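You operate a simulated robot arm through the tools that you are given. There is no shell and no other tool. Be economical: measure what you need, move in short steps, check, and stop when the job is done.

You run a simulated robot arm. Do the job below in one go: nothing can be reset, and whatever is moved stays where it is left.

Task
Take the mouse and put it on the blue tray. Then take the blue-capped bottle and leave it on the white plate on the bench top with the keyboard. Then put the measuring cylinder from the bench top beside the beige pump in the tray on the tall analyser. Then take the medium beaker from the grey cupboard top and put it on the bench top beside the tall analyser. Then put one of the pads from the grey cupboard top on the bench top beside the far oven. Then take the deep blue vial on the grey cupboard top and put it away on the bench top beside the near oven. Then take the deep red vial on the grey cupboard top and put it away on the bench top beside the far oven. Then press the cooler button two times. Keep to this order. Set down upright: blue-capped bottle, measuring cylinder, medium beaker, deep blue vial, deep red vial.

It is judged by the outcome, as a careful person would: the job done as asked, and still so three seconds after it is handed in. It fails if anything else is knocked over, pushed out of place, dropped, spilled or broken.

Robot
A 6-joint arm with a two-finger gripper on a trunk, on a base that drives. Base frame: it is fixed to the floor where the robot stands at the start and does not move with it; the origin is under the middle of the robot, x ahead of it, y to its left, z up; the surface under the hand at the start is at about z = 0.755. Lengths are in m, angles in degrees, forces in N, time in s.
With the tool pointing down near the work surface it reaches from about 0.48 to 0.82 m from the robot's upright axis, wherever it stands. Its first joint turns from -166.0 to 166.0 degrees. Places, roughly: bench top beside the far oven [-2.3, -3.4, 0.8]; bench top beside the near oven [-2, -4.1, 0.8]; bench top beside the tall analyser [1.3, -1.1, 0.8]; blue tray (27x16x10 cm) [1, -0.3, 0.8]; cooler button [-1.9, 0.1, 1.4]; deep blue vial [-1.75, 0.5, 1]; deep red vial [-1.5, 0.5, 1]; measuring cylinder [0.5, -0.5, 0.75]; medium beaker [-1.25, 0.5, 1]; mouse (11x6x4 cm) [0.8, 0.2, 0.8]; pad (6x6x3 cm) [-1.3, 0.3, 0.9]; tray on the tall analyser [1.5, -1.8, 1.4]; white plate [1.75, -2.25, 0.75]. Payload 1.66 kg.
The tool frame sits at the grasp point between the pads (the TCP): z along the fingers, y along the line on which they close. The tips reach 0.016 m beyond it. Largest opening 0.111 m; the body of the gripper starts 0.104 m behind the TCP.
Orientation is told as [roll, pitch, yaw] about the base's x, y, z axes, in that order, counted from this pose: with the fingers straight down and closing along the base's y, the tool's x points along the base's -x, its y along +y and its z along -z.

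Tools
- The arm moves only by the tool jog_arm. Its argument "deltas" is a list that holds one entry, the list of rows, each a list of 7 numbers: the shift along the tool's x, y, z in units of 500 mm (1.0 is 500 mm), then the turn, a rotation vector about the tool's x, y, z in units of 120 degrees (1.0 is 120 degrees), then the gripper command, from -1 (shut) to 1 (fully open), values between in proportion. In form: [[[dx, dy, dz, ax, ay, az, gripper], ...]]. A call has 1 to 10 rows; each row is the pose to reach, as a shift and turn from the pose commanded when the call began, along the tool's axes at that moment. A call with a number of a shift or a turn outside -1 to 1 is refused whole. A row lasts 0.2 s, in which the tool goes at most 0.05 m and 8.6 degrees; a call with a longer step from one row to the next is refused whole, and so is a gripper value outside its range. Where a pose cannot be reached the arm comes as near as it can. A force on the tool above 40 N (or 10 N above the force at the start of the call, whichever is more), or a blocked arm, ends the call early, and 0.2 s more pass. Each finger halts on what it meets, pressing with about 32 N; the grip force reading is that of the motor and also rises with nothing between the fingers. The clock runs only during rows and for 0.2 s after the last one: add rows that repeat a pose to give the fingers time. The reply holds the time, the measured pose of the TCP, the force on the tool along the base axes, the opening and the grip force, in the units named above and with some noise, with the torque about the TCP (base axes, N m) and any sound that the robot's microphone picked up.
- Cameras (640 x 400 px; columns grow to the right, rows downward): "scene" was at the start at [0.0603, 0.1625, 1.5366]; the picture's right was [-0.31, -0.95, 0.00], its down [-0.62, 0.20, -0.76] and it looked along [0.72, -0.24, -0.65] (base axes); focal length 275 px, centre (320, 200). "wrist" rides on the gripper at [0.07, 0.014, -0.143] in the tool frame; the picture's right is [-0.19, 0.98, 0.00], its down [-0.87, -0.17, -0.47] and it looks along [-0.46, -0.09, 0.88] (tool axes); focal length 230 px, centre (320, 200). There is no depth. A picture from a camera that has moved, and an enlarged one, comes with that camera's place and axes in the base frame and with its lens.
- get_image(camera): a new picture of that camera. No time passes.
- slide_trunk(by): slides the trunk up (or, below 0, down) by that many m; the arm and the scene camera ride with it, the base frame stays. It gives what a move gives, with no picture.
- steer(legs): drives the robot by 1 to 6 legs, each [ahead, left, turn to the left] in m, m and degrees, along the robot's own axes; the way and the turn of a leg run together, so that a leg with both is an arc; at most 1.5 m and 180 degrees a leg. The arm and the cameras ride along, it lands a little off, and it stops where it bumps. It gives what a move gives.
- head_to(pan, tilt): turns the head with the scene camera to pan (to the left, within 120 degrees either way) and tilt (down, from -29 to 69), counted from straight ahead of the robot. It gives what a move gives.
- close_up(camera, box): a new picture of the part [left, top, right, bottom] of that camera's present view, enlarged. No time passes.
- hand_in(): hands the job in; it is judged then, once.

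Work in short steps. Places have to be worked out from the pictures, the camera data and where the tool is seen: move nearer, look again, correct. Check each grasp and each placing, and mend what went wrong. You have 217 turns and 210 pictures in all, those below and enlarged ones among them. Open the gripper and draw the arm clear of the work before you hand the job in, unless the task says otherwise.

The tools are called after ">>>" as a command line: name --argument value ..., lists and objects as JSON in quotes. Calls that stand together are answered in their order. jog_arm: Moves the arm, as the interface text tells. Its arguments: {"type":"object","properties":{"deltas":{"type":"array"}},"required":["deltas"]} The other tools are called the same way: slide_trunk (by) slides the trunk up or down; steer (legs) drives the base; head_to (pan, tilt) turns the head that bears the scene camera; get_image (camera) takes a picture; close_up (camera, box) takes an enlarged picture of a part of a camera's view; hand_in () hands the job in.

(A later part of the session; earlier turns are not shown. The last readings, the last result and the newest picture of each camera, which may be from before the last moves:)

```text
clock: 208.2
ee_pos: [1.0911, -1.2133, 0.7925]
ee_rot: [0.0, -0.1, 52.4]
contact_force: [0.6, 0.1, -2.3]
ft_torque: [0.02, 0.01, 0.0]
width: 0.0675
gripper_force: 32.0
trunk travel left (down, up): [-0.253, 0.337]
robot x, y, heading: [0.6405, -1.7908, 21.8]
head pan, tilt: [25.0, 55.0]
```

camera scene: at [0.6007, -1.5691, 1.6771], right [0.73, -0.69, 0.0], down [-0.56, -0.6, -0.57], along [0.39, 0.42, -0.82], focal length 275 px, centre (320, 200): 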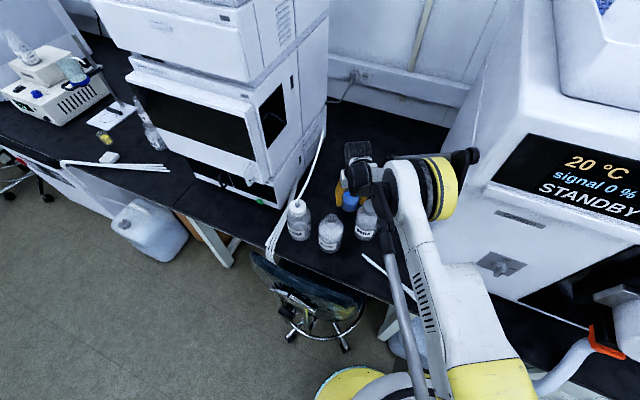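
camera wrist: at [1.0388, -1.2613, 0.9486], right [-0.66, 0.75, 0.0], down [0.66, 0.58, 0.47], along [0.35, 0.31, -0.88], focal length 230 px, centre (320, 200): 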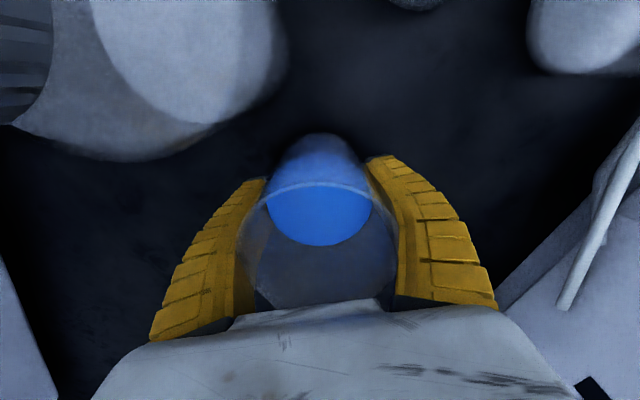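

>>> slide_trunk --by -0.006

>>> get_image --camera "wrist"

```text
clock: 208.8
ee_pos: [1.0923, -1.2137, 0.787]
ee_rot: [-0.1, 0.1, 52.3]
contact_force: [0.5, -0.1, -2.6]
ft_torque: [0.02, -0.03, 0.0]
width: 0.0678
gripper_force: 32.2
trunk travel left (down, up): [-0.247, 0.343]
robot x, y, heading: [0.6393, -1.7872, 21.6]
head pan, tilt: [25.0, 55.0]
```

```text
114 pictures are left
camera wrist: at [1.0389, -1.2612, 0.9295], right [-0.66, 0.75, 0.0], down [0.66, 0.58, 0.47], along [0.35, 0.31, -0.88], focal length 230 px, centre (320, 200)
```

wrist: 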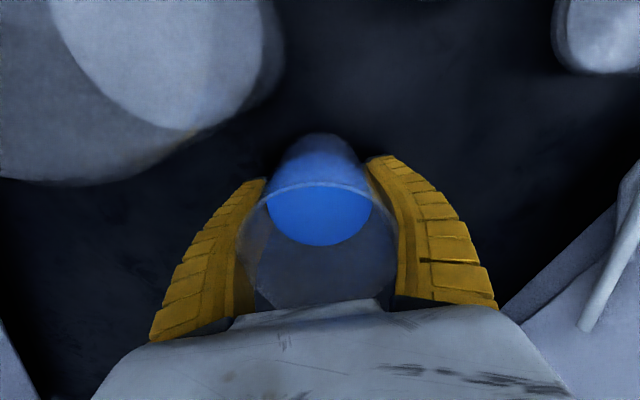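

>>> slide_trunk --by -0.006

```text
clock: 209.3
ee_pos: [1.0924, -1.2139, 0.7833]
ee_rot: [0.0, -0.1, 52.4]
contact_force: [3.6, 4.6, 19.5]
ft_torque: [-0.46, 0.29, -0.02]
width: 0.0685
gripper_force: 32.1
trunk travel left (down, up): [-0.241, 0.349]
robot x, y, heading: [0.6398, -1.787, 21.7]
head pan, tilt: [25.0, 55.0]
```

Contact (≈20 N). Open and lift straight up via the trunk.

>>> jog_arm --deltas '[[[0, 0, 0, 0, 0, 0, 0.5], [0, 0, 0, 0, 0, 0, 0.7], [0, 0, 0, 0, 0, 0, 0.7]]]'

>>> slide_trunk --by 0.12

>>> get_image --camera "wrist"

>>> get_image --camera "scene"

```text
clock: 210.1
ee_pos: [1.0916, -1.2134, 0.7809]
ee_rot: [0.0, -0.1, 52.3]
contact_force: [-0.7, -0.7, 0.6]
ft_torque: [0.03, -0.07, -0.01]
width: 0.0937
gripper_force: 1.6
trunk travel left (down, up): [-0.241, 0.349]
robot x, y, heading: [0.6419, -1.7957, 21.9]
head pan, tilt: [25.0, 55.0]
```

```text
clock: 211.6
ee_pos: [1.0919, -1.2144, 0.9005]
ee_rot: [0.0, 0.0, 52.3]
contact_force: [0.1, 0.0, -0.4]
ft_torque: [-0.01, -0.02, 0.01]
width: 0.0952
gripper_force: 0.7
trunk travel left (down, up): [-0.361, 0.229]
robot x, y, heading: [0.6391, -1.79, 21.8]
head pan, tilt: [25.0, 55.0]
```

```text
113 pictures are left
camera wrist: at [1.0389, -1.2612, 1.0433], right [-0.66, 0.75, 0.0], down [0.66, 0.58, 0.47], along [0.35, 0.31, -0.88], focal length 230 px, centre (320, 200)
```

wrist: 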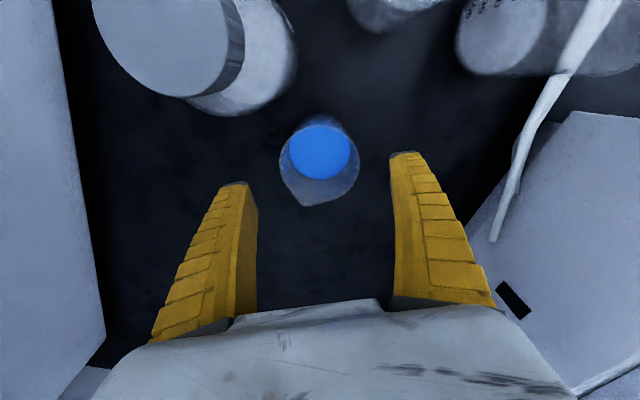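

```text
112 pictures are left
camera scene: at [0.6008, -1.5691, 1.753], right [0.73, -0.69, 0.0], down [-0.56, -0.6, -0.57], along [0.39, 0.42, -0.82], focal length 275 px, centre (320, 200)
```

scene: 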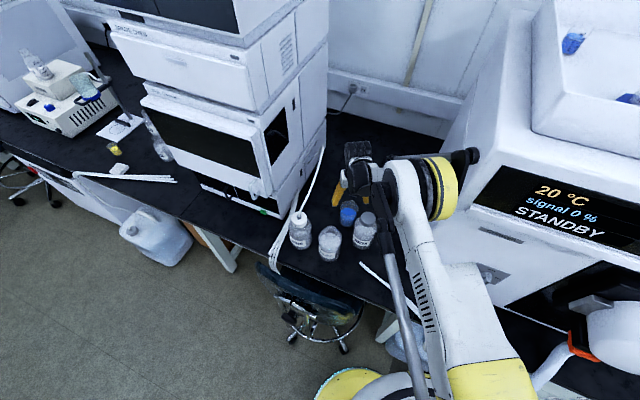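

The beaker stands upright in place. I raise, retract, and go back for a pad.

>>> slide_trunk --by 0.22

>>> jog_arm --deltas '[[[0.09, 0, 0, 0, 0, 0, 1], [0.18, 0, 0, 0, 0, 0, 1], [0.27, 0, 0, 0, 0, 0, 1], [0.36, 0, 0, 0, 0, 0, 1], [0.45, 0, 0, 0, 0, 0, 1]]]'

>>> steer --legs '[[-0.5, 0, 0], [-0.35, 1.0, 0], [-0.1, 0.95, 45], [0, 0, 45]]'

>>> head_to --pan 0 --tilt 40

>>> get_image --camera "scene"

```text
clock: 213.9
ee_pos: [1.0914, -1.214, 1.1215]
ee_rot: [0.0, 0.0, 52.2]
contact_force: [0.8, -0.2, 0.5]
ft_torque: [-0.01, 0.04, 0.03]
width: 0.0951
gripper_force: 0.5
trunk travel left (down, up): [-0.581, 0.009]
robot x, y, heading: [0.638, -1.7824, 21.6]
head pan, tilt: [25.0, 55.0]
```

```text
clock: 215.1
ee_pos: [0.9809, -1.356, 1.1369]
ee_rot: [0.0, 0.1, 52.4]
contact_force: [0.4, -1.2, -0.3]
ft_torque: [0.01, 0.0, 0.0]
width: 0.1111
gripper_force: 0.0
out of reach, approached as far as the arm can: row 4, 5
trunk travel left (down, up): [-0.581, 0.009]
robot x, y, heading: [0.6406, -1.7893, 21.7]
head pan, tilt: [25.0, 55.0]
```

```text
clock: 229.8
ee_pos: [-1.6592, -0.2296, 1.137]
ee_rot: [0.0, 0.1, 141.8]
contact_force: [0.0, 0.1, 0.3]
ft_torque: [0.0, -0.02, 0.02]
width: 0.1109
gripper_force: 0.0
trunk travel left (down, up): [-0.581, 0.009]
robot x, y, heading: [-1.228, -0.5762, 110.8]
head pan, tilt: [25.0, 55.0]
cut short: leg 3
```

```text
clock: 230.7
ee_pos: [-1.6594, -0.2278, 1.1375]
ee_rot: [0.0, 0.1, 141.8]
contact_force: [0.2, 0.5, 0.0]
ft_torque: [-0.01, 0.01, -0.03]
width: 0.111
gripper_force: 0.1
trunk travel left (down, up): [-0.581, 0.009]
robot x, y, heading: [-1.2264, -0.5725, 111.2]
head pan, tilt: [0.0, 40.0]
```

```text
111 pictures are left
camera scene: at [-1.43, -0.5825, 1.9937], right [0.93, 0.36, 0.0], down [0.23, -0.6, -0.77], along [-0.28, 0.71, -0.64], focal length 275 px, centre (320, 200)
```

scene: 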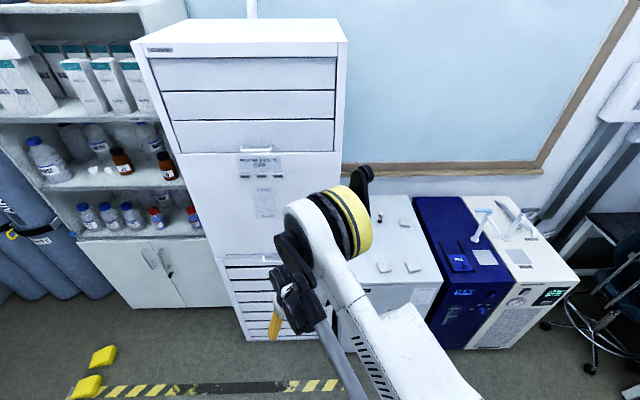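

I lower the trunk, centre the arm and drive up to the cupboard; the near right pad is at about (−1.31, 0.34).

>>> slide_trunk --by -0.3

>>> jog_arm --deltas '[[[0.041, -0.083, -0.03, 0, 0, 0, 1], [0.082, -0.166, -0.1, 0, 0, 0, 1], [0.123, -0.249, -0.15, 0, 0, 0, 1], [0.164, -0.332, -0.2, 0, 0, 0, 1], [0.205, -0.414, -0.25, 0, 0, 0, 1], [0.245, -0.497, -0.3, 0, 0, 0, 1], [0.245, -0.497, -0.39, 0, 0, 0, 1], [0.245, -0.497, -0.48, 0, 0, 0, 1]]]'

>>> steer --legs '[[0.17, -0.26, 0]]'

>>> get_image --camera "scene"

>>> get_image --camera "wrist"

```text
clock: 233.7
ee_pos: [-1.6597, -0.2272, 0.8375]
ee_rot: [0.1, 0.2, 141.8]
contact_force: [-0.3, -0.2, -0.4]
ft_torque: [0.02, -0.02, 0.01]
width: 0.111
gripper_force: 0.0
trunk travel left (down, up): [-0.281, 0.309]
robot x, y, heading: [-1.2308, -0.5772, 111.2]
head pan, tilt: [0.0, 40.0]
```

```text
refused: row 2 steps farther than a row can; nothing moved
```

```text
clock: 235.8
ee_pos: [-1.4793, 0.0236, 0.8381]
ee_rot: [0.0, 0.1, 141.8]
contact_force: [0.2, 0.5, -0.6]
ft_torque: [-0.01, 0.01, -0.02]
width: 0.1108
gripper_force: 0.1
trunk travel left (down, up): [-0.281, 0.309]
robot x, y, heading: [-1.0524, -0.3248, 111.1]
head pan, tilt: [0.0, 40.0]
```

```text
110 pictures are left
camera scene: at [-1.249, -0.3295, 1.6939], right [0.93, 0.36, 0.0], down [0.23, -0.6, -0.77], along [-0.28, 0.71, -0.64], focal length 275 px, centre (320, 200)
```

scene: 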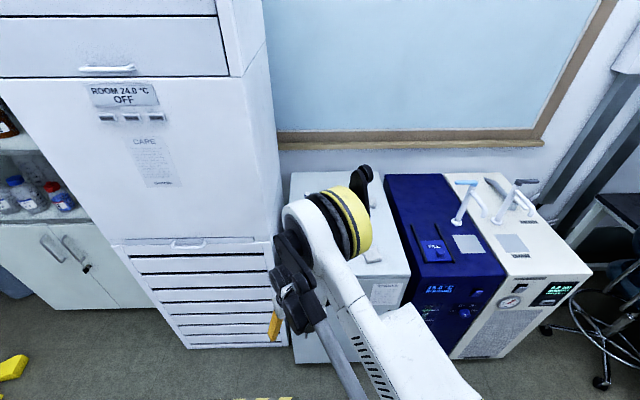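

```text
109 pictures are left
camera wrist: at [-1.4333, -0.0299, 0.9799], right [-0.76, -0.65, 0.0], down [-0.58, 0.67, 0.47], along [-0.31, 0.36, -0.88], focal length 230 px, centre (320, 200)
```

wrist: 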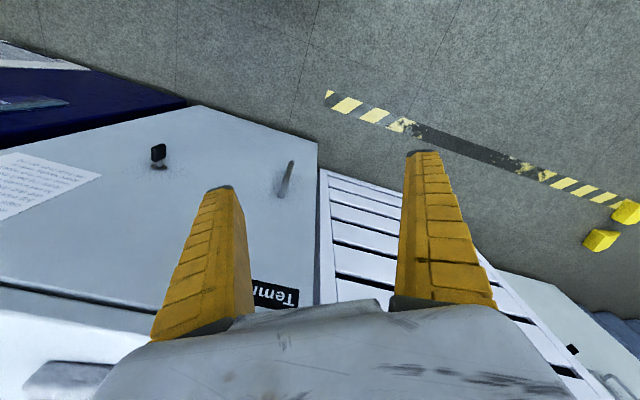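

>>> jog_arm --deltas '[[[0, 0, -0.09, 0, 0, 0, 1], [0, 0, -0.18, 0, 0, 0, 1], [0, 0, -0.27, 0, 0, 0, 1], [0, 0, -0.36, 0, 0, 0, 1], [0, 0, -0.45, 0, 0, 0, 1], [0.03, -0.07, -0.5, 0, 0, 0, 1], [0.07, -0.15, -0.54, 0, 0, 0, 1], [0.11, -0.23, -0.56, 0, 0, 0, 1], [0.15, -0.315, -0.56, 0, 0, 0, 1], [0.19, -0.4, -0.56, 0, 0, 0, 1]]]'

>>> jog_arm --deltas '[[[0.03, -0.05, 0, 0, 0, 0.071, 1], [0.055, -0.1, 0, 0, 0, 0.142, 1], [0.055, -0.1, 0, 0, 0, 0.213, 1], [0.055, -0.1, 0, 0, 0, 0.284, 1], [0.055, -0.1, 0, 0, 0, 0.355, 1], [0.055, -0.1, 0, 0, 0, 0.426, 1], [0.055, -0.1, 0, 0, 0, 0.497, 1], [0.055, -0.1, 0, 0, 0, 0.568, 1], [0.055, -0.1, 0, 0, 0, 0.639, 1], [0.055, -0.1, 0, 0, 0, 0.71, 1]]]'

>>> get_image --camera "wrist"

>>> get_image --camera "scene"

```text
clock: 238.0
ee_pos: [-1.281, 0.1239, 1.1189]
ee_rot: [0.1, 0.1, 141.8]
contact_force: [0.3, 0.4, 0.4]
ft_torque: [-0.02, 0.04, 0.03]
width: 0.1109
gripper_force: 0.1
trunk travel left (down, up): [-0.281, 0.309]
robot x, y, heading: [-1.0503, -0.3187, 111.0]
head pan, tilt: [0.0, 40.0]
```

```text
clock: 240.2
ee_pos: [-1.2291, 0.145, 1.1174]
ee_rot: [-0.1, 0.0, 56.4]
contact_force: [-0.2, 0.1, -0.1]
ft_torque: [-0.04, 0.03, -0.02]
width: 0.1112
gripper_force: 0.1
trunk travel left (down, up): [-0.281, 0.309]
robot x, y, heading: [-1.0491, -0.3225, 111.2]
head pan, tilt: [0.0, 40.0]
```

```text
108 pictures are left
camera wrist: at [-1.2796, 0.0937, 1.2598], right [-0.71, 0.7, 0.0], down [0.62, 0.63, 0.47], along [0.33, 0.34, -0.88], focal length 230 px, centre (320, 200)
```

wrist: 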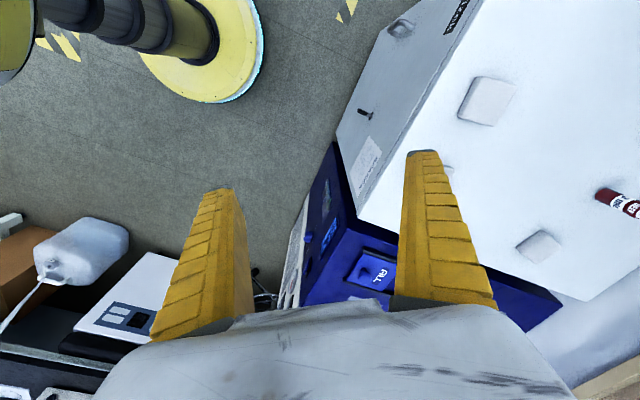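

```text
107 pictures are left
camera scene: at [-1.2495, -0.3302, 1.6938], right [0.93, 0.36, 0.0], down [0.23, -0.6, -0.77], along [-0.28, 0.71, -0.64], focal length 275 px, centre (320, 200)
```

scene: 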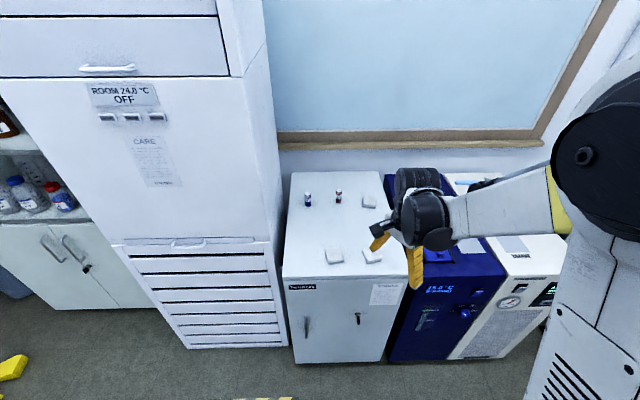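

>>> close_up --camera "scene" --box '[280, 160, 440, 290]'

```text
3.08 times, centred on (360, 225) of scene
camera zoom: at [-1.2495, -0.3302, 1.6938], right [0.93, 0.36, 0.0], down [0.23, -0.6, -0.77], along [-0.28, 0.71, -0.64], focal length 846 px, centre (197, 123)
```

zoom: 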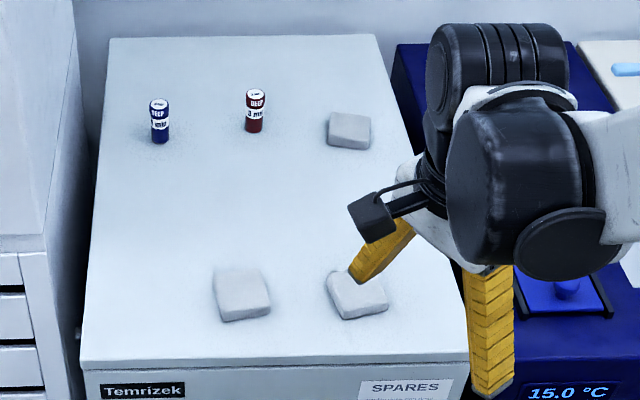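

Pad 2's centre is (−1.306, 0.332), its sides at about 41°/131°. I move above it with matching yaw.

>>> jog_arm --deltas '[[[-0.045, 0.067, 0.04, 0, 0, 0.026, 1], [-0.09, 0.134, 0.08, 0, 0, 0.052, 1], [-0.136, 0.2, 0.12, 0, 0, 0.077, 1], [-0.18, 0.267, 0.16, 0, 0, 0.103, 1], [-0.226, 0.335, 0.2, 0, 0, 0.128, 1]]]'

>>> get_image --camera "wrist"

```text
clock: 241.4
ee_pos: [-1.3076, 0.3329, 1.0176]
ee_rot: [-0.2, 0.0, 41.2]
contact_force: [0.0, -0.1, -0.2]
ft_torque: [-0.02, -0.01, 0.01]
width: 0.1111
gripper_force: 0.0
trunk travel left (down, up): [-0.281, 0.309]
robot x, y, heading: [-1.0487, -0.3205, 111.4]
head pan, tilt: [0.0, 40.0]
```

```text
105 pictures are left
camera wrist: at [-1.3696, 0.2973, 1.1595], right [-0.5, 0.86, 0.0], down [0.76, 0.45, 0.47], along [0.41, 0.24, -0.88], focal length 230 px, centre (320, 200)
```

wrist: 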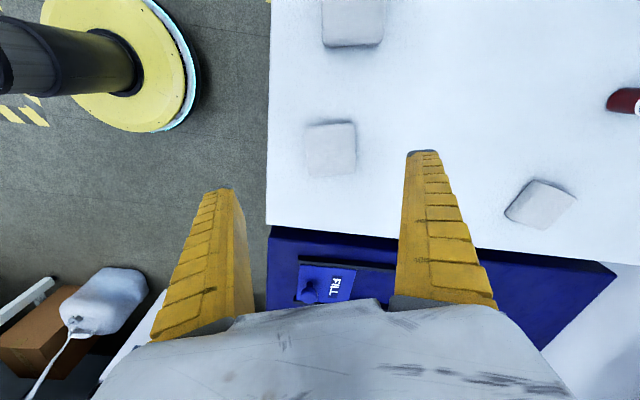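

>>> jog_arm --deltas '[[[-0.011, 0.014, 0.08, 0, 0, 0.03, 1], [-0.011, 0.014, 0.16, 0, 0, 0.03, 1], [-0.011, 0.014, 0.22, 0, 0, 0.03, 1], [-0.011, 0.014, 0.25, 0, 0, 0.03, 1]]]'

>>> get_image --camera "wrist"

```text
clock: 242.4
ee_pos: [-1.3085, 0.3412, 0.8908]
ee_rot: [-0.1, 0.0, 37.7]
contact_force: [0.2, 0.0, -0.5]
ft_torque: [0.01, 0.02, 0.0]
width: 0.1111
gripper_force: 0.1
trunk travel left (down, up): [-0.281, 0.309]
robot x, y, heading: [-1.053, -0.3225, 111.5]
head pan, tilt: [0.0, 40.0]
```

```text
104 pictures are left
camera wrist: at [-1.3717, 0.3081, 1.0337], right [-0.45, 0.89, 0.0], down [0.79, 0.4, 0.47], along [0.42, 0.21, -0.88], focal length 230 px, centre (320, 200)
```

wrist: 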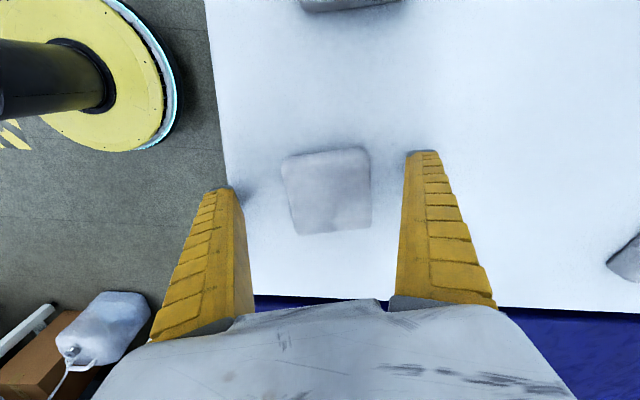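

>>> jog_arm --deltas '[[[0, 0, 0.006, 0, 0, 0, 1], [0, 0, 0.006, 0, 0, 0, -1], [0, 0, 0.006, 0, 0, 0, -1], [0, 0, 0.006, 0, 0, 0, -1], [0, 0, 0.006, 0, 0, 0, -1], [0, 0, -0.06, 0, 0, 0, -1], [0, 0, -0.14, 0, 0, 0, -1], [0, 0, -0.22, 0, 0, 0, -1], [0, 0, -0.3, 0, 0, 0, -1]]]'

>>> get_image --camera "wrist"

```text
clock: 244.4
ee_pos: [-1.3086, 0.3399, 1.0453]
ee_rot: [-0.1, -0.1, 37.7]
contact_force: [-0.1, 1.2, -0.1]
ft_torque: [0.03, 0.01, -0.01]
width: 0.0568
gripper_force: 31.5
trunk travel left (down, up): [-0.281, 0.309]
robot x, y, heading: [-1.0485, -0.3185, 111.3]
head pan, tilt: [0.0, 40.0]
```

```text
103 pictures are left
camera wrist: at [-1.3716, 0.3076, 1.1862], right [-0.45, 0.89, 0.0], down [0.79, 0.4, 0.47], along [0.42, 0.21, -0.88], focal length 230 px, centre (320, 200)
```

wrist: 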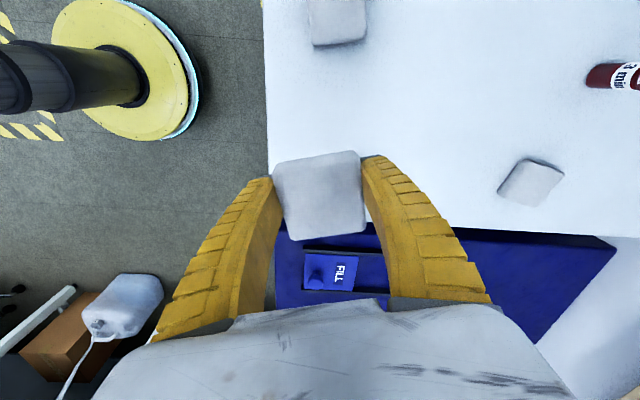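

Pad held. I retract and drive across the aisle toward the oven bench.

>>> jog_arm --deltas '[[[0, 0, -0.05, 0, 0, 0, -1], [0.028, -0.08, -0.08, 0, 0, 0, -1], [0.056, -0.16, -0.1, 0, 0, 0, -1], [0.084, -0.24, -0.12, 0, 0, 0, -1], [0.112, -0.32, -0.12, 0, 0, 0, -1], [0.112, -0.383, -0.12, 0, 0, 0, -1]]]'

>>> steer --legs '[[-0.6, 0, 0], [0, 0, 90]]'

>>> head_to --pan 0 --tilt 15

>>> get_image --camera "scene"

```text
clock: 245.8
ee_pos: [-1.2336, 0.1514, 1.1039]
ee_rot: [-0.1, 0.0, 37.7]
contact_force: [0.0, 1.1, -0.7]
ft_torque: [0.01, 0.02, -0.02]
width: 0.057
gripper_force: 32.0
trunk travel left (down, up): [-0.281, 0.309]
robot x, y, heading: [-1.049, -0.3213, 111.2]
head pan, tilt: [0.0, 40.0]
```

```text
clock: 253.0
ee_pos: [-1.3061, -1.0653, 1.1025]
ee_rot: [0.0, 0.0, 127.2]
contact_force: [-0.4, 0.0, -0.1]
ft_torque: [-0.03, -0.01, 0.04]
width: 0.0566
gripper_force: 31.9
trunk travel left (down, up): [-0.281, 0.309]
robot x, y, heading: [-0.8315, -0.8851, -159.3]
head pan, tilt: [0.0, 40.0]
```

```text
clock: 253.9
ee_pos: [-1.3054, -1.0646, 1.103]
ee_rot: [-0.2, 0.0, 127.0]
contact_force: [-0.8, -0.1, 0.7]
ft_torque: [0.02, 0.03, 0.01]
width: 0.0571
gripper_force: 32.1
trunk travel left (down, up): [-0.281, 0.309]
robot x, y, heading: [-0.8284, -0.8827, -159.4]
head pan, tilt: [0.0, 15.0]
```

```text
102 pictures are left
camera scene: at [-0.8307, -1.0885, 1.7333], right [-0.35, 0.94, 0.0], down [0.24, 0.09, -0.97], along [-0.9, -0.34, -0.26], focal length 275 px, centre (320, 200)
```

scene: 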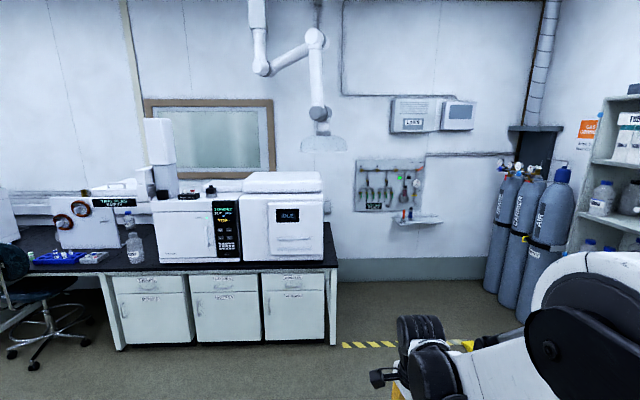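

>>> close_up --camera "scene" --box '[0, 160, 200, 290]'

>>> head_to --pan 30 --tilt 15

>>> get_image --camera "scene"

```text
3.08 times, centred on (100, 225) of scene
camera zoom: at [-0.8307, -1.0885, 1.7333], right [-0.35, 0.94, 0.0], down [0.24, 0.09, -0.97], along [-0.9, -0.34, -0.26], focal length 846 px, centre (997, 123)
```

zoom: 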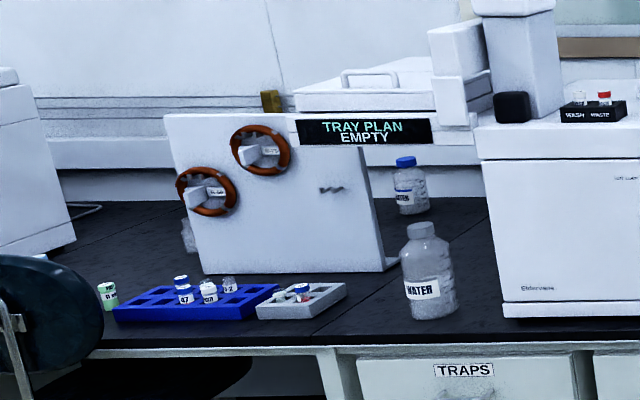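

```text
clock: 254.8
ee_pos: [-1.3054, -1.0637, 1.1032]
ee_rot: [-0.1, 0.0, 127.1]
contact_force: [0.4, -0.2, -0.8]
ft_torque: [0.0, 0.01, -0.01]
width: 0.0568
gripper_force: 31.9
trunk travel left (down, up): [-0.281, 0.309]
robot x, y, heading: [-0.8298, -0.8868, -159.3]
head pan, tilt: [30.0, 15.0]
```

```text
100 pictures are left
camera scene: at [-0.8025, -1.1277, 1.7334], right [-0.77, 0.63, 0.0], down [0.16, 0.2, -0.97], along [-0.61, -0.75, -0.26], focal length 275 px, centre (320, 200)
```

scene: 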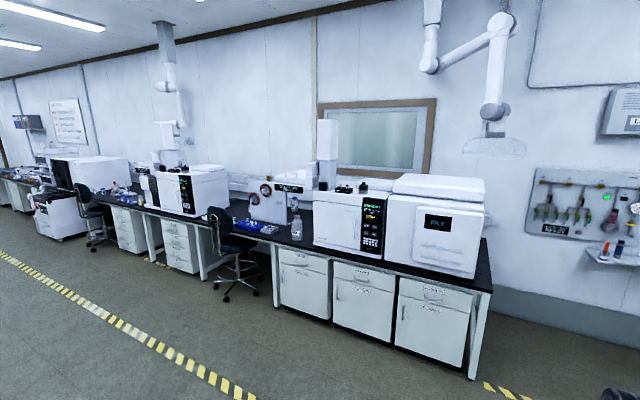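

The spot beside the far oven lies left of the oven, around a WATER bottle. I drive to it.

>>> steer --legs '[[0.65, 0.84, 0], [0.6, 0.84, 0]]'

>>> head_to --pan 5 --tilt 40

>>> get_image --camera "scene"

```text
clock: 265.2
ee_pos: [-1.8583, -3.0986, 1.1032]
ee_rot: [-0.1, 0.0, 128.2]
contact_force: [0.1, 0.5, -0.2]
ft_torque: [-0.02, 0.01, -0.01]
width: 0.0565
gripper_force: 32.2
trunk travel left (down, up): [-0.281, 0.309]
robot x, y, heading: [-1.3838, -2.9101, -158.1]
head pan, tilt: [30.0, 15.0]
```

```text
clock: 266.1
ee_pos: [-1.8585, -3.0985, 1.102]
ee_rot: [-0.1, 0.0, 128.1]
contact_force: [-0.1, -0.7, 0.1]
ft_torque: [0.01, -0.01, 0.0]
width: 0.0566
gripper_force: 31.9
trunk travel left (down, up): [-0.281, 0.309]
robot x, y, heading: [-1.3817, -2.9121, -158.1]
head pan, tilt: [5.0, 40.0]
```

```text
99 pictures are left
camera scene: at [-1.3721, -3.118, 1.6939], right [-0.45, 0.89, 0.0], down [0.57, 0.29, -0.77], along [-0.68, -0.34, -0.64], focal length 275 px, centre (320, 200)
```

scene: 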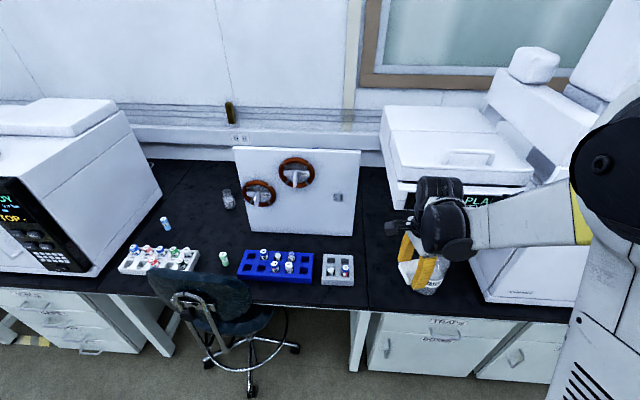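

The clear spot is around (n-depth) between rack and WATER bottle. I shift left and a bit nearer so the arm stays clear of the bottle.

>>> steer --legs '[[0.12, 0.24, 0]]'

>>> head_to --pan -12 --tilt 50

>>> get_image --camera "scene"

>>> get_image --camera "wrist"

```text
clock: 268.0
ee_pos: [-1.8787, -3.367, 1.103]
ee_rot: [-0.2, -0.1, 128.2]
contact_force: [-0.2, -0.6, 0.6]
ft_torque: [0.05, -0.02, 0.0]
width: 0.0568
gripper_force: 31.9
trunk travel left (down, up): [-0.281, 0.309]
robot x, y, heading: [-1.4043, -3.176, -158.1]
head pan, tilt: [5.0, 40.0]
```

```text
clock: 268.8
ee_pos: [-1.879, -3.366, 1.1029]
ee_rot: [-0.1, 0.0, 128.3]
contact_force: [-0.3, 0.2, -0.7]
ft_torque: [0.0, 0.02, -0.01]
width: 0.0567
gripper_force: 31.8
trunk travel left (down, up): [-0.281, 0.309]
robot x, y, heading: [-1.4044, -3.1785, -158.3]
head pan, tilt: [-12.0, 50.0]
```

```text
98 pictures are left
camera scene: at [-1.393, -3.3598, 1.6796], right [-0.17, 0.99, 0.0], down [0.75, 0.13, -0.64], along [-0.63, -0.11, -0.77], focal length 275 px, centre (320, 200)
```

scene: 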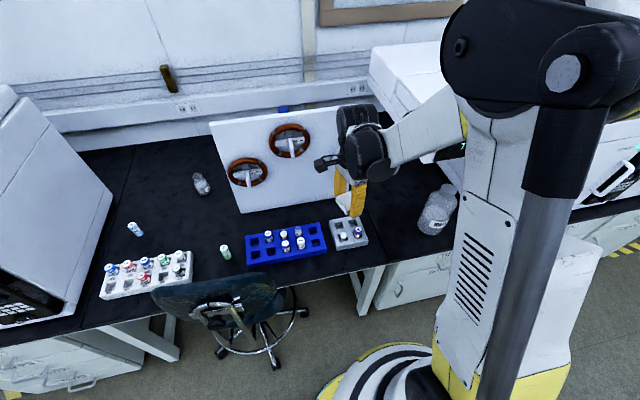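

```text
97 pictures are left
camera wrist: at [-1.8467, -3.4301, 1.245], right [-0.89, -0.46, 0.0], down [-0.4, 0.78, 0.47], along [-0.21, 0.42, -0.88], focal length 230 px, centre (320, 200)
```

wrist: 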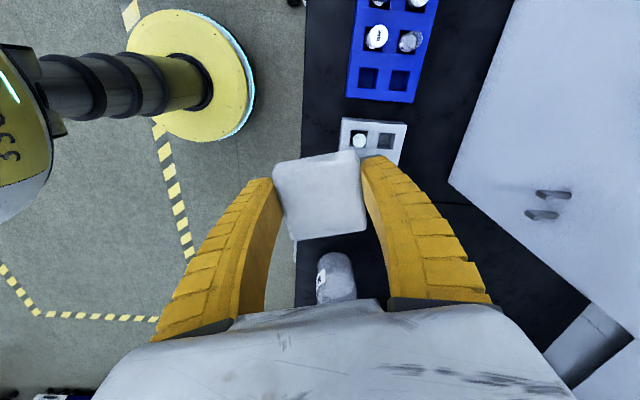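

Target for the pad: (−2.143, −3.259), between panel, rack and bottle. I move above it.

>>> jog_arm --deltas '[[[-0.082, 0.047, 0, 0, 0, 0, -1], [-0.165, 0.094, 0, 0, 0, 0, -1], [-0.247, 0.14, 0, 0, 0, 0, -1], [-0.33, 0.187, 0, 0, 0, 0, -1], [-0.412, 0.234, 0, 0, 0, 0, -1], [-0.495, 0.281, 0, 0, 0, 0, -1]]]'

>>> jog_arm --deltas '[[[0, 0, 0.08, 0, 0, 0, -1], [0, 0, 0.16, 0, 0, 0, -1], [0, 0, 0.24, 0, 0, 0, -1], [0, 0, 0.32, 0, 0, 0, -1]]]'

>>> get_image --camera "scene"

>>> get_image --camera "wrist"

```text
clock: 270.0
ee_pos: [-2.0799, -3.2925, 1.1023]
ee_rot: [-0.2, 0.6, 128.7]
contact_force: [8.3, -18.6, -4.2]
ft_torque: [2.19, 0.86, -0.02]
width: 0.0568
gripper_force: 32.4
trunk travel left (down, up): [-0.281, 0.309]
robot x, y, heading: [-1.4041, -3.176, -158.2]
head pan, tilt: [-12.0, 50.0]
stopped in row 5: the force on the tool passed its limit at 80 N (the readings are from after the stop); the commanded pose is now the measured one
```

```text
clock: 271.0
ee_pos: [-2.0792, -3.2893, 0.9402]
ee_rot: [-0.4, 0.5, 128.6]
contact_force: [-0.3, -0.2, -0.7]
ft_torque: [0.0, 0.01, -0.01]
width: 0.0567
gripper_force: 32.4
trunk travel left (down, up): [-0.281, 0.309]
robot x, y, heading: [-1.4087, -3.1772, -158.2]
head pan, tilt: [-12.0, 50.0]
```

```text
96 pictures are left
camera scene: at [-1.3934, -3.3595, 1.6796], right [-0.17, 0.99, 0.0], down [0.76, 0.13, -0.64], along [-0.63, -0.11, -0.77], focal length 275 px, centre (320, 200)
```

scene: 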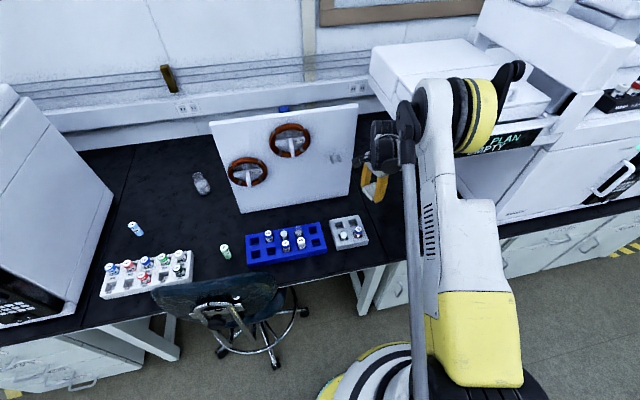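

```text
95 pictures are left
camera wrist: at [-2.0487, -3.3517, 1.084], right [-0.89, -0.46, -0.01], down [-0.41, 0.78, 0.47], along [-0.21, 0.41, -0.89], focal length 230 px, centre (320, 200)
```

wrist: 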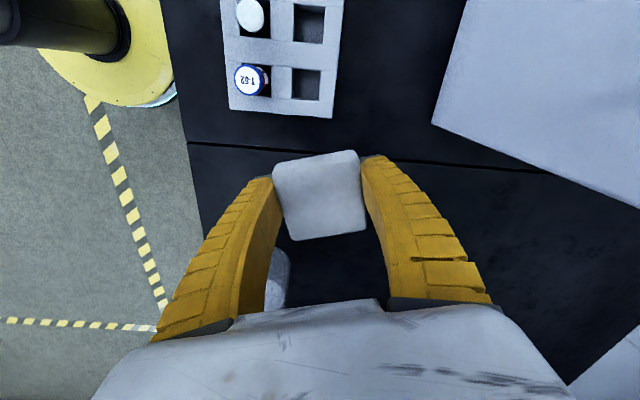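

A contact stopped the move (80 N spike). I back the tool up and away to see what was touched.

>>> jog_arm --deltas '[[[0, 0, -0.08, 0, 0, 0, -1], [0.05, -0.04, -0.15, 0, 0, 0, -1], [0.12, -0.08, -0.2, 0, 0, 0, -1], [0.19, -0.12, -0.24, 0, 0, 0, -1], [0.26, -0.16, -0.28, 0, 0, 0, -1], [0.34, -0.2, -0.32, 0, 0, 0, -1], [0.4, -0.25, -0.34, 0, 0, 0, -1]]]'

>>> get_image --camera "scene"

>>> get_image --camera "wrist"

```text
clock: 272.6
ee_pos: [-1.8566, -3.367, 1.1159]
ee_rot: [-0.2, 0.5, 128.6]
contact_force: [0.7, -0.4, 0.2]
ft_torque: [0.0, 0.05, -0.01]
width: 0.0567
gripper_force: 32.1
trunk travel left (down, up): [-0.281, 0.309]
robot x, y, heading: [-1.4042, -3.1746, -158.2]
head pan, tilt: [-12.0, 50.0]
```

```text
94 pictures are left
camera scene: at [-1.3911, -3.3594, 1.6796], right [-0.17, 0.99, 0.0], down [0.75, 0.13, -0.64], along [-0.63, -0.11, -0.77], focal length 275 px, centre (320, 200)
```

scene: 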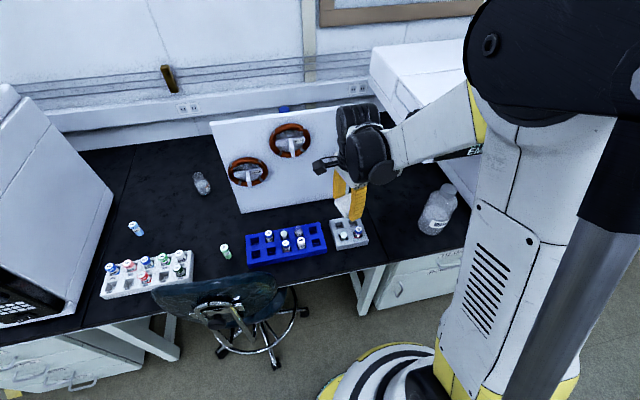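

```text
93 pictures are left
camera wrist: at [-1.825, -3.4302, 1.2582], right [-0.89, -0.46, -0.01], down [-0.41, 0.78, 0.47], along [-0.21, 0.41, -0.89], focal length 230 px, centre (320, 200)
```

wrist: 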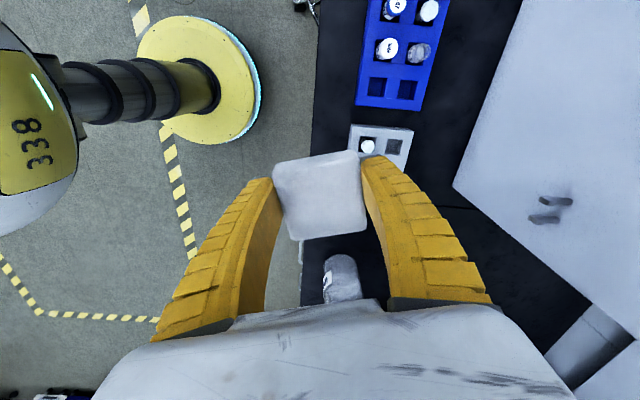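

Nothing was displaced (bottle, panel, racks as before); the wrist must have met the autosampler box overhanging behind. I use a spot nearer the front, (−2.078, −3.232), and approach it carefully.

>>> jog_arm --deltas '[[[-0.08, 0.03, 0.02, 0, 0, 0, -1], [-0.16, 0.06, 0.05, 0, 0, 0, -1], [-0.24, 0.09, 0.08, 0, 0, 0, -1], [-0.32, 0.12, 0.11, 0, 0, 0, -1], [-0.4, 0.15, 0.14, 0, 0, 0, -1], [-0.487, 0.177, 0.17, 0, 0, 0, -1]]]'

>>> get_image --camera "scene"

>>> get_image --camera "wrist"

```text
clock: 273.8
ee_pos: [-2.0252, -3.2712, 1.0471]
ee_rot: [-0.5, 1.0, 129.0]
contact_force: [6.5, -8.5, -1.4]
ft_torque: [1.35, 0.93, -0.16]
width: 0.0567
gripper_force: 32.3
trunk travel left (down, up): [-0.281, 0.309]
robot x, y, heading: [-1.4043, -3.1752, -158.1]
head pan, tilt: [-12.0, 50.0]
stopped in row 5: the force on the tool passed its limit at 101 N (the readings are from after the stop); the commanded pose is now the measured one
```

```text
92 pictures are left
camera scene: at [-1.3924, -3.3595, 1.6797], right [-0.17, 0.98, 0.0], down [0.75, 0.13, -0.64], along [-0.63, -0.11, -0.77], focal length 275 px, centre (320, 200)
```

scene: 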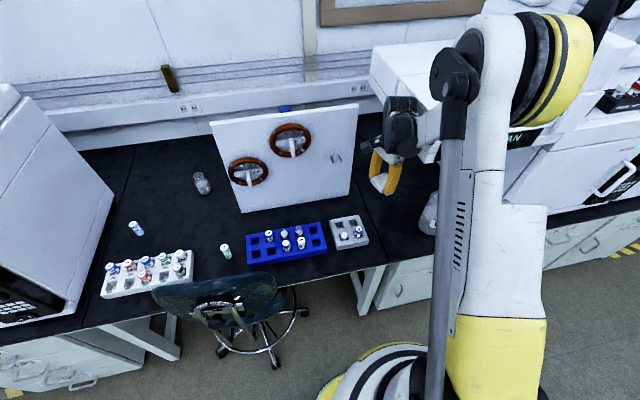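

```text
91 pictures are left
camera wrist: at [-1.9936, -3.3327, 1.1909], right [-0.88, -0.47, -0.01], down [-0.42, 0.78, 0.46], along [-0.21, 0.41, -0.89], focal length 230 px, centre (320, 200)
```

wrist: 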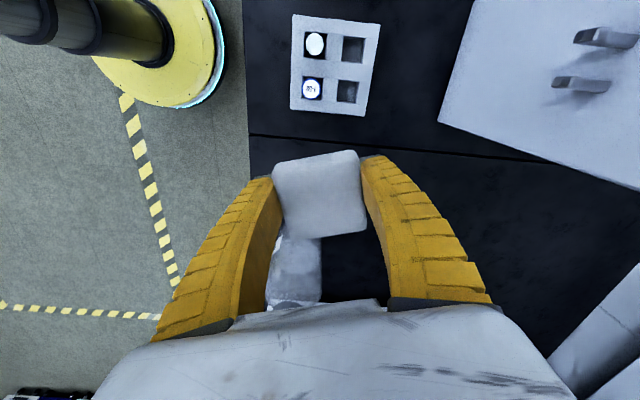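

Another contact, pushing the tool to the left; I back off, swing the arm to the left, and look at what is on the right at that height.

>>> jog_arm --deltas '[[[0.05, -0.02, 0, 0, 0, 0, -1], [0.12, -0.04, 0, 0, 0, 0, -1], [0.19, -0.06, -0.04, 0, 0, 0, -1], [0.26, -0.08, -0.08, 0, 0, 0, -1], [0.34, -0.1, -0.1, 0, 0, 0, -1], [0.43, -0.12, -0.1, 0, 0, 0, -1]]]'

>>> steer --legs '[[-0.25, 0, 0]]'

>>> head_to --pan -5 --tilt 25

>>> get_image --camera "scene"

```text
clock: 275.2
ee_pos: [-1.8423, -3.3986, 1.1002]
ee_rot: [-0.3, 0.8, 128.8]
contact_force: [-0.1, -0.4, -0.1]
ft_torque: [0.0, 0.02, -0.01]
width: 0.0568
gripper_force: 32.2
trunk travel left (down, up): [-0.281, 0.309]
robot x, y, heading: [-1.4049, -3.1775, -158.1]
head pan, tilt: [-12.0, 50.0]
```

```text
clock: 277.0
ee_pos: [-1.6116, -3.3059, 1.1001]
ee_rot: [-0.3, 0.8, 129.0]
contact_force: [1.2, 0.5, 0.3]
ft_torque: [0.0, 0.04, 0.02]
width: 0.0567
gripper_force: 32.2
trunk travel left (down, up): [-0.281, 0.309]
robot x, y, heading: [-1.1776, -3.0861, -158.2]
head pan, tilt: [-12.0, 50.0]
```

```text
clock: 277.9
ee_pos: [-1.6129, -3.3059, 1.1]
ee_rot: [-0.3, 0.9, 128.8]
contact_force: [0.3, 1.5, -0.2]
ft_torque: [-0.01, -0.03, 0.0]
width: 0.0567
gripper_force: 31.8
trunk travel left (down, up): [-0.281, 0.309]
robot x, y, heading: [-1.1753, -3.0818, -157.9]
head pan, tilt: [-5.0, 25.0]
```

```text
90 pictures are left
camera scene: at [-1.1729, -3.2797, 1.7171], right [-0.29, 0.96, 0.0], down [0.4, 0.12, -0.91], along [-0.87, -0.27, -0.42], focal length 275 px, centre (320, 200)
```

scene: 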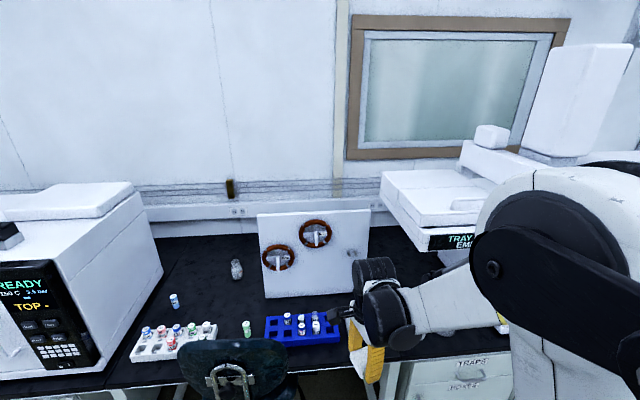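

The "TRAY PLAN" platform overhangs at z≈1.23 with its left front corner at (−1.96, −3.17): that was the contact. I'll enter low beneath its level: lower the trunk, drop the tool in front of the bench, and lean the wrist slightly left to clear the bottle.

>>> slide_trunk --by -0.13

>>> jog_arm --deltas '[[[-0.05, -0.015, 0.05, 0, -0.027, 0, -1], [-0.1, -0.03, 0.1, 0, -0.054, 0, -1], [-0.15, -0.045, 0.15, 0, -0.081, 0, -1], [-0.2, -0.06, 0.2, 0, -0.108, 0, -1], [-0.245, -0.075, 0.24, 0, -0.108, 0, -1], [-0.288, -0.085, 0.28, 0, -0.108, 0, -1]]]'

>>> steer --legs '[[0.18, 0, 0]]'

>>> head_to --pan -10 --tilt 40

>>> get_image --camera "scene"

>>> get_image --camera "wrist"

```text
clock: 279.5
ee_pos: [-1.6125, -3.3065, 0.9703]
ee_rot: [-0.3, 0.9, 128.9]
contact_force: [0.5, -0.1, -0.7]
ft_torque: [-0.02, -0.01, -0.02]
width: 0.0569
gripper_force: 32.4
trunk travel left (down, up): [-0.151, 0.439]
robot x, y, heading: [-1.1753, -3.0789, -158.0]
head pan, tilt: [-5.0, 25.0]
```

```text
clock: 280.9
ee_pos: [-1.6693, -3.1673, 0.8292]
ee_rot: [-0.4, -12.1, 129.0]
contact_force: [0.0, -0.2, -0.6]
ft_torque: [-0.01, 0.02, 0.02]
width: 0.0567
gripper_force: 31.5
trunk travel left (down, up): [-0.151, 0.439]
robot x, y, heading: [-1.1773, -3.0832, -157.8]
head pan, tilt: [-5.0, 25.0]
```

```text
clock: 282.4
ee_pos: [-1.8366, -3.2362, 0.8305]
ee_rot: [-0.5, -12.1, 129.0]
contact_force: [-0.3, -0.4, -0.6]
ft_torque: [0.02, -0.01, -0.05]
width: 0.0567
gripper_force: 31.9
trunk travel left (down, up): [-0.151, 0.439]
robot x, y, heading: [-1.3367, -3.1542, -157.9]
head pan, tilt: [-5.0, 25.0]
```

```text
clock: 283.2
ee_pos: [-1.8369, -3.2358, 0.8309]
ee_rot: [-0.3, -12.1, 129.0]
contact_force: [-0.4, -0.7, -0.3]
ft_torque: [-0.02, 0.04, -0.01]
width: 0.0567
gripper_force: 32.3
trunk travel left (down, up): [-0.151, 0.439]
robot x, y, heading: [-1.3403, -3.1504, -157.9]
head pan, tilt: [-10.0, 40.0]
```

```text
89 pictures are left
camera scene: at [-1.3345, -3.3378, 1.5639], right [-0.21, 0.98, 0.0], down [0.63, 0.13, -0.77], along [-0.75, -0.16, -0.64], focal length 275 px, centre (320, 200)
```

scene: 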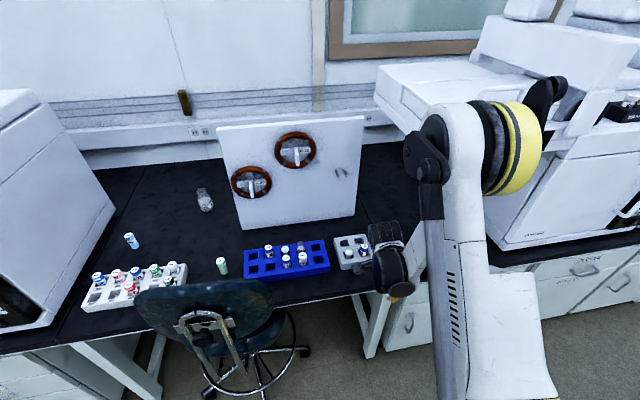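

```text
88 pictures are left
camera wrist: at [-1.7859, -3.3219, 0.9549], right [-0.88, -0.47, 0.03], down [-0.34, 0.68, 0.64], along [-0.33, 0.56, -0.76], focal length 230 px, centre (320, 200)
```

wrist: 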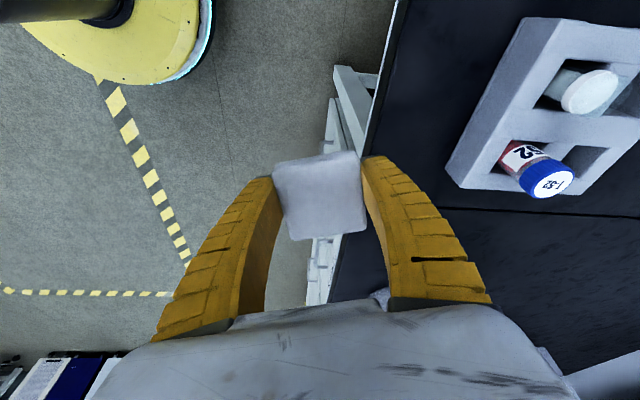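

Now slide in low to the target spot (−2.048, −3.198).

>>> jog_arm --deltas '[[[-0.063, 0.056, 0.0135, 0, 0, 0, -1], [-0.127, 0.112, 0.027, 0, 0, 0, -1], [-0.19, 0.168, 0.041, 0, 0, 0, -1], [-0.254, 0.224, 0.054, 0, 0, 0, -1], [-0.317, 0.28, 0.068, 0, 0, 0, -1]]]'

>>> get_image --camera "scene"

>>> get_image --camera "wrist"

```text
clock: 284.4
ee_pos: [-2.0494, -3.1968, 0.8297]
ee_rot: [-0.4, -12.1, 129.0]
contact_force: [0.3, 0.3, -0.9]
ft_torque: [0.0, -0.04, -0.01]
width: 0.0567
gripper_force: 31.7
trunk travel left (down, up): [-0.151, 0.439]
robot x, y, heading: [-1.3429, -3.1513, -158.2]
head pan, tilt: [-10.0, 40.0]
```

```text
87 pictures are left
camera scene: at [-1.335, -3.3378, 1.5638], right [-0.21, 0.98, 0.0], down [0.63, 0.13, -0.77], along [-0.75, -0.16, -0.64], focal length 275 px, centre (320, 200)
```

scene: 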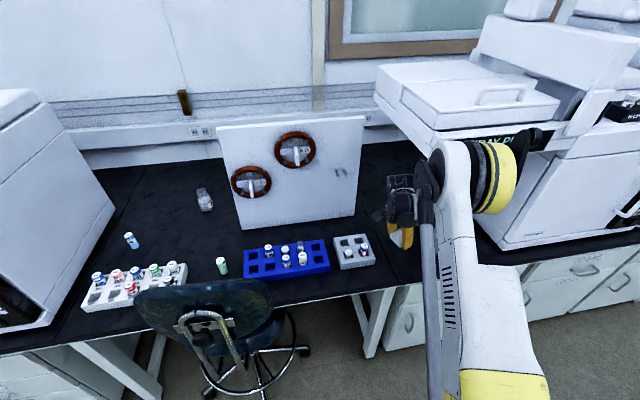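

```text
86 pictures are left
camera wrist: at [-1.9986, -3.2833, 0.9535], right [-0.88, -0.47, 0.03], down [-0.34, 0.68, 0.64], along [-0.33, 0.56, -0.76], focal length 230 px, centre (320, 200)
```

wrist: 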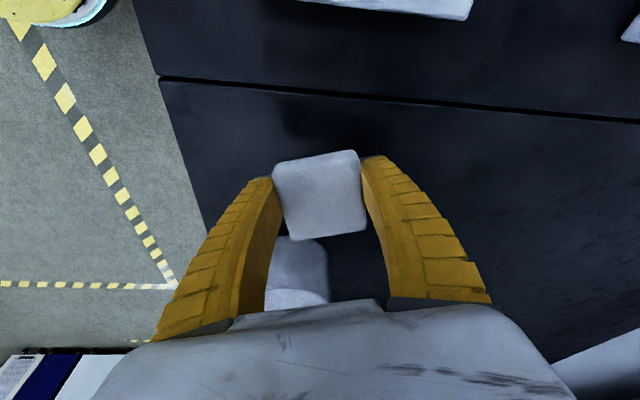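

Clear so far. Lower to the bench.

>>> jog_arm --deltas '[[[0.008, 0, 0.04, 0, 0, 0, -1], [0.015, 0, 0.07, 0, 0, 0, -1], [0.02, 0, 0.09, 0, 0, 0, -1], [0.022, 0, 0.1, 0, 0, 0, -1]]]'

>>> get_image --camera "wrist"

```text
clock: 285.4
ee_pos: [-2.0454, -3.197, 0.779]
ee_rot: [-0.3, -12.1, 129.0]
contact_force: [-1.0, 0.2, -0.1]
ft_torque: [-0.03, 0.02, -0.02]
width: 0.0568
gripper_force: 31.5
trunk travel left (down, up): [-0.151, 0.439]
robot x, y, heading: [-1.3418, -3.1505, -158.0]
head pan, tilt: [-10.0, 40.0]
```

```text
85 pictures are left
camera wrist: at [-1.9962, -3.2835, 0.9027], right [-0.88, -0.47, 0.03], down [-0.34, 0.68, 0.64], along [-0.33, 0.56, -0.76], focal length 230 px, centre (320, 200)
```

wrist: 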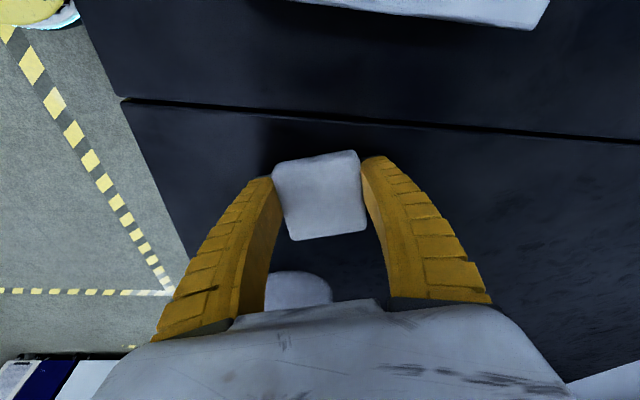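

>>> jog_arm --deltas '[[[0.002, 0, 0.008, 0, 0, 0, -1], [0.004, 0, 0.016, 0, 0, 0, -1], [0.005, 0, 0.022, 0, 0, 0, -1]]]'

```text
clock: 286.2
ee_pos: [-2.0453, -3.1969, 0.769]
ee_rot: [-0.3, -12.2, 128.9]
contact_force: [-14.5, 6.5, 35.9]
ft_torque: [-0.51, -0.23, -0.15]
width: 0.0681
gripper_force: 31.8
trunk travel left (down, up): [-0.151, 0.439]
robot x, y, heading: [-1.3432, -3.1533, -157.9]
head pan, tilt: [-10.0, 40.0]
```

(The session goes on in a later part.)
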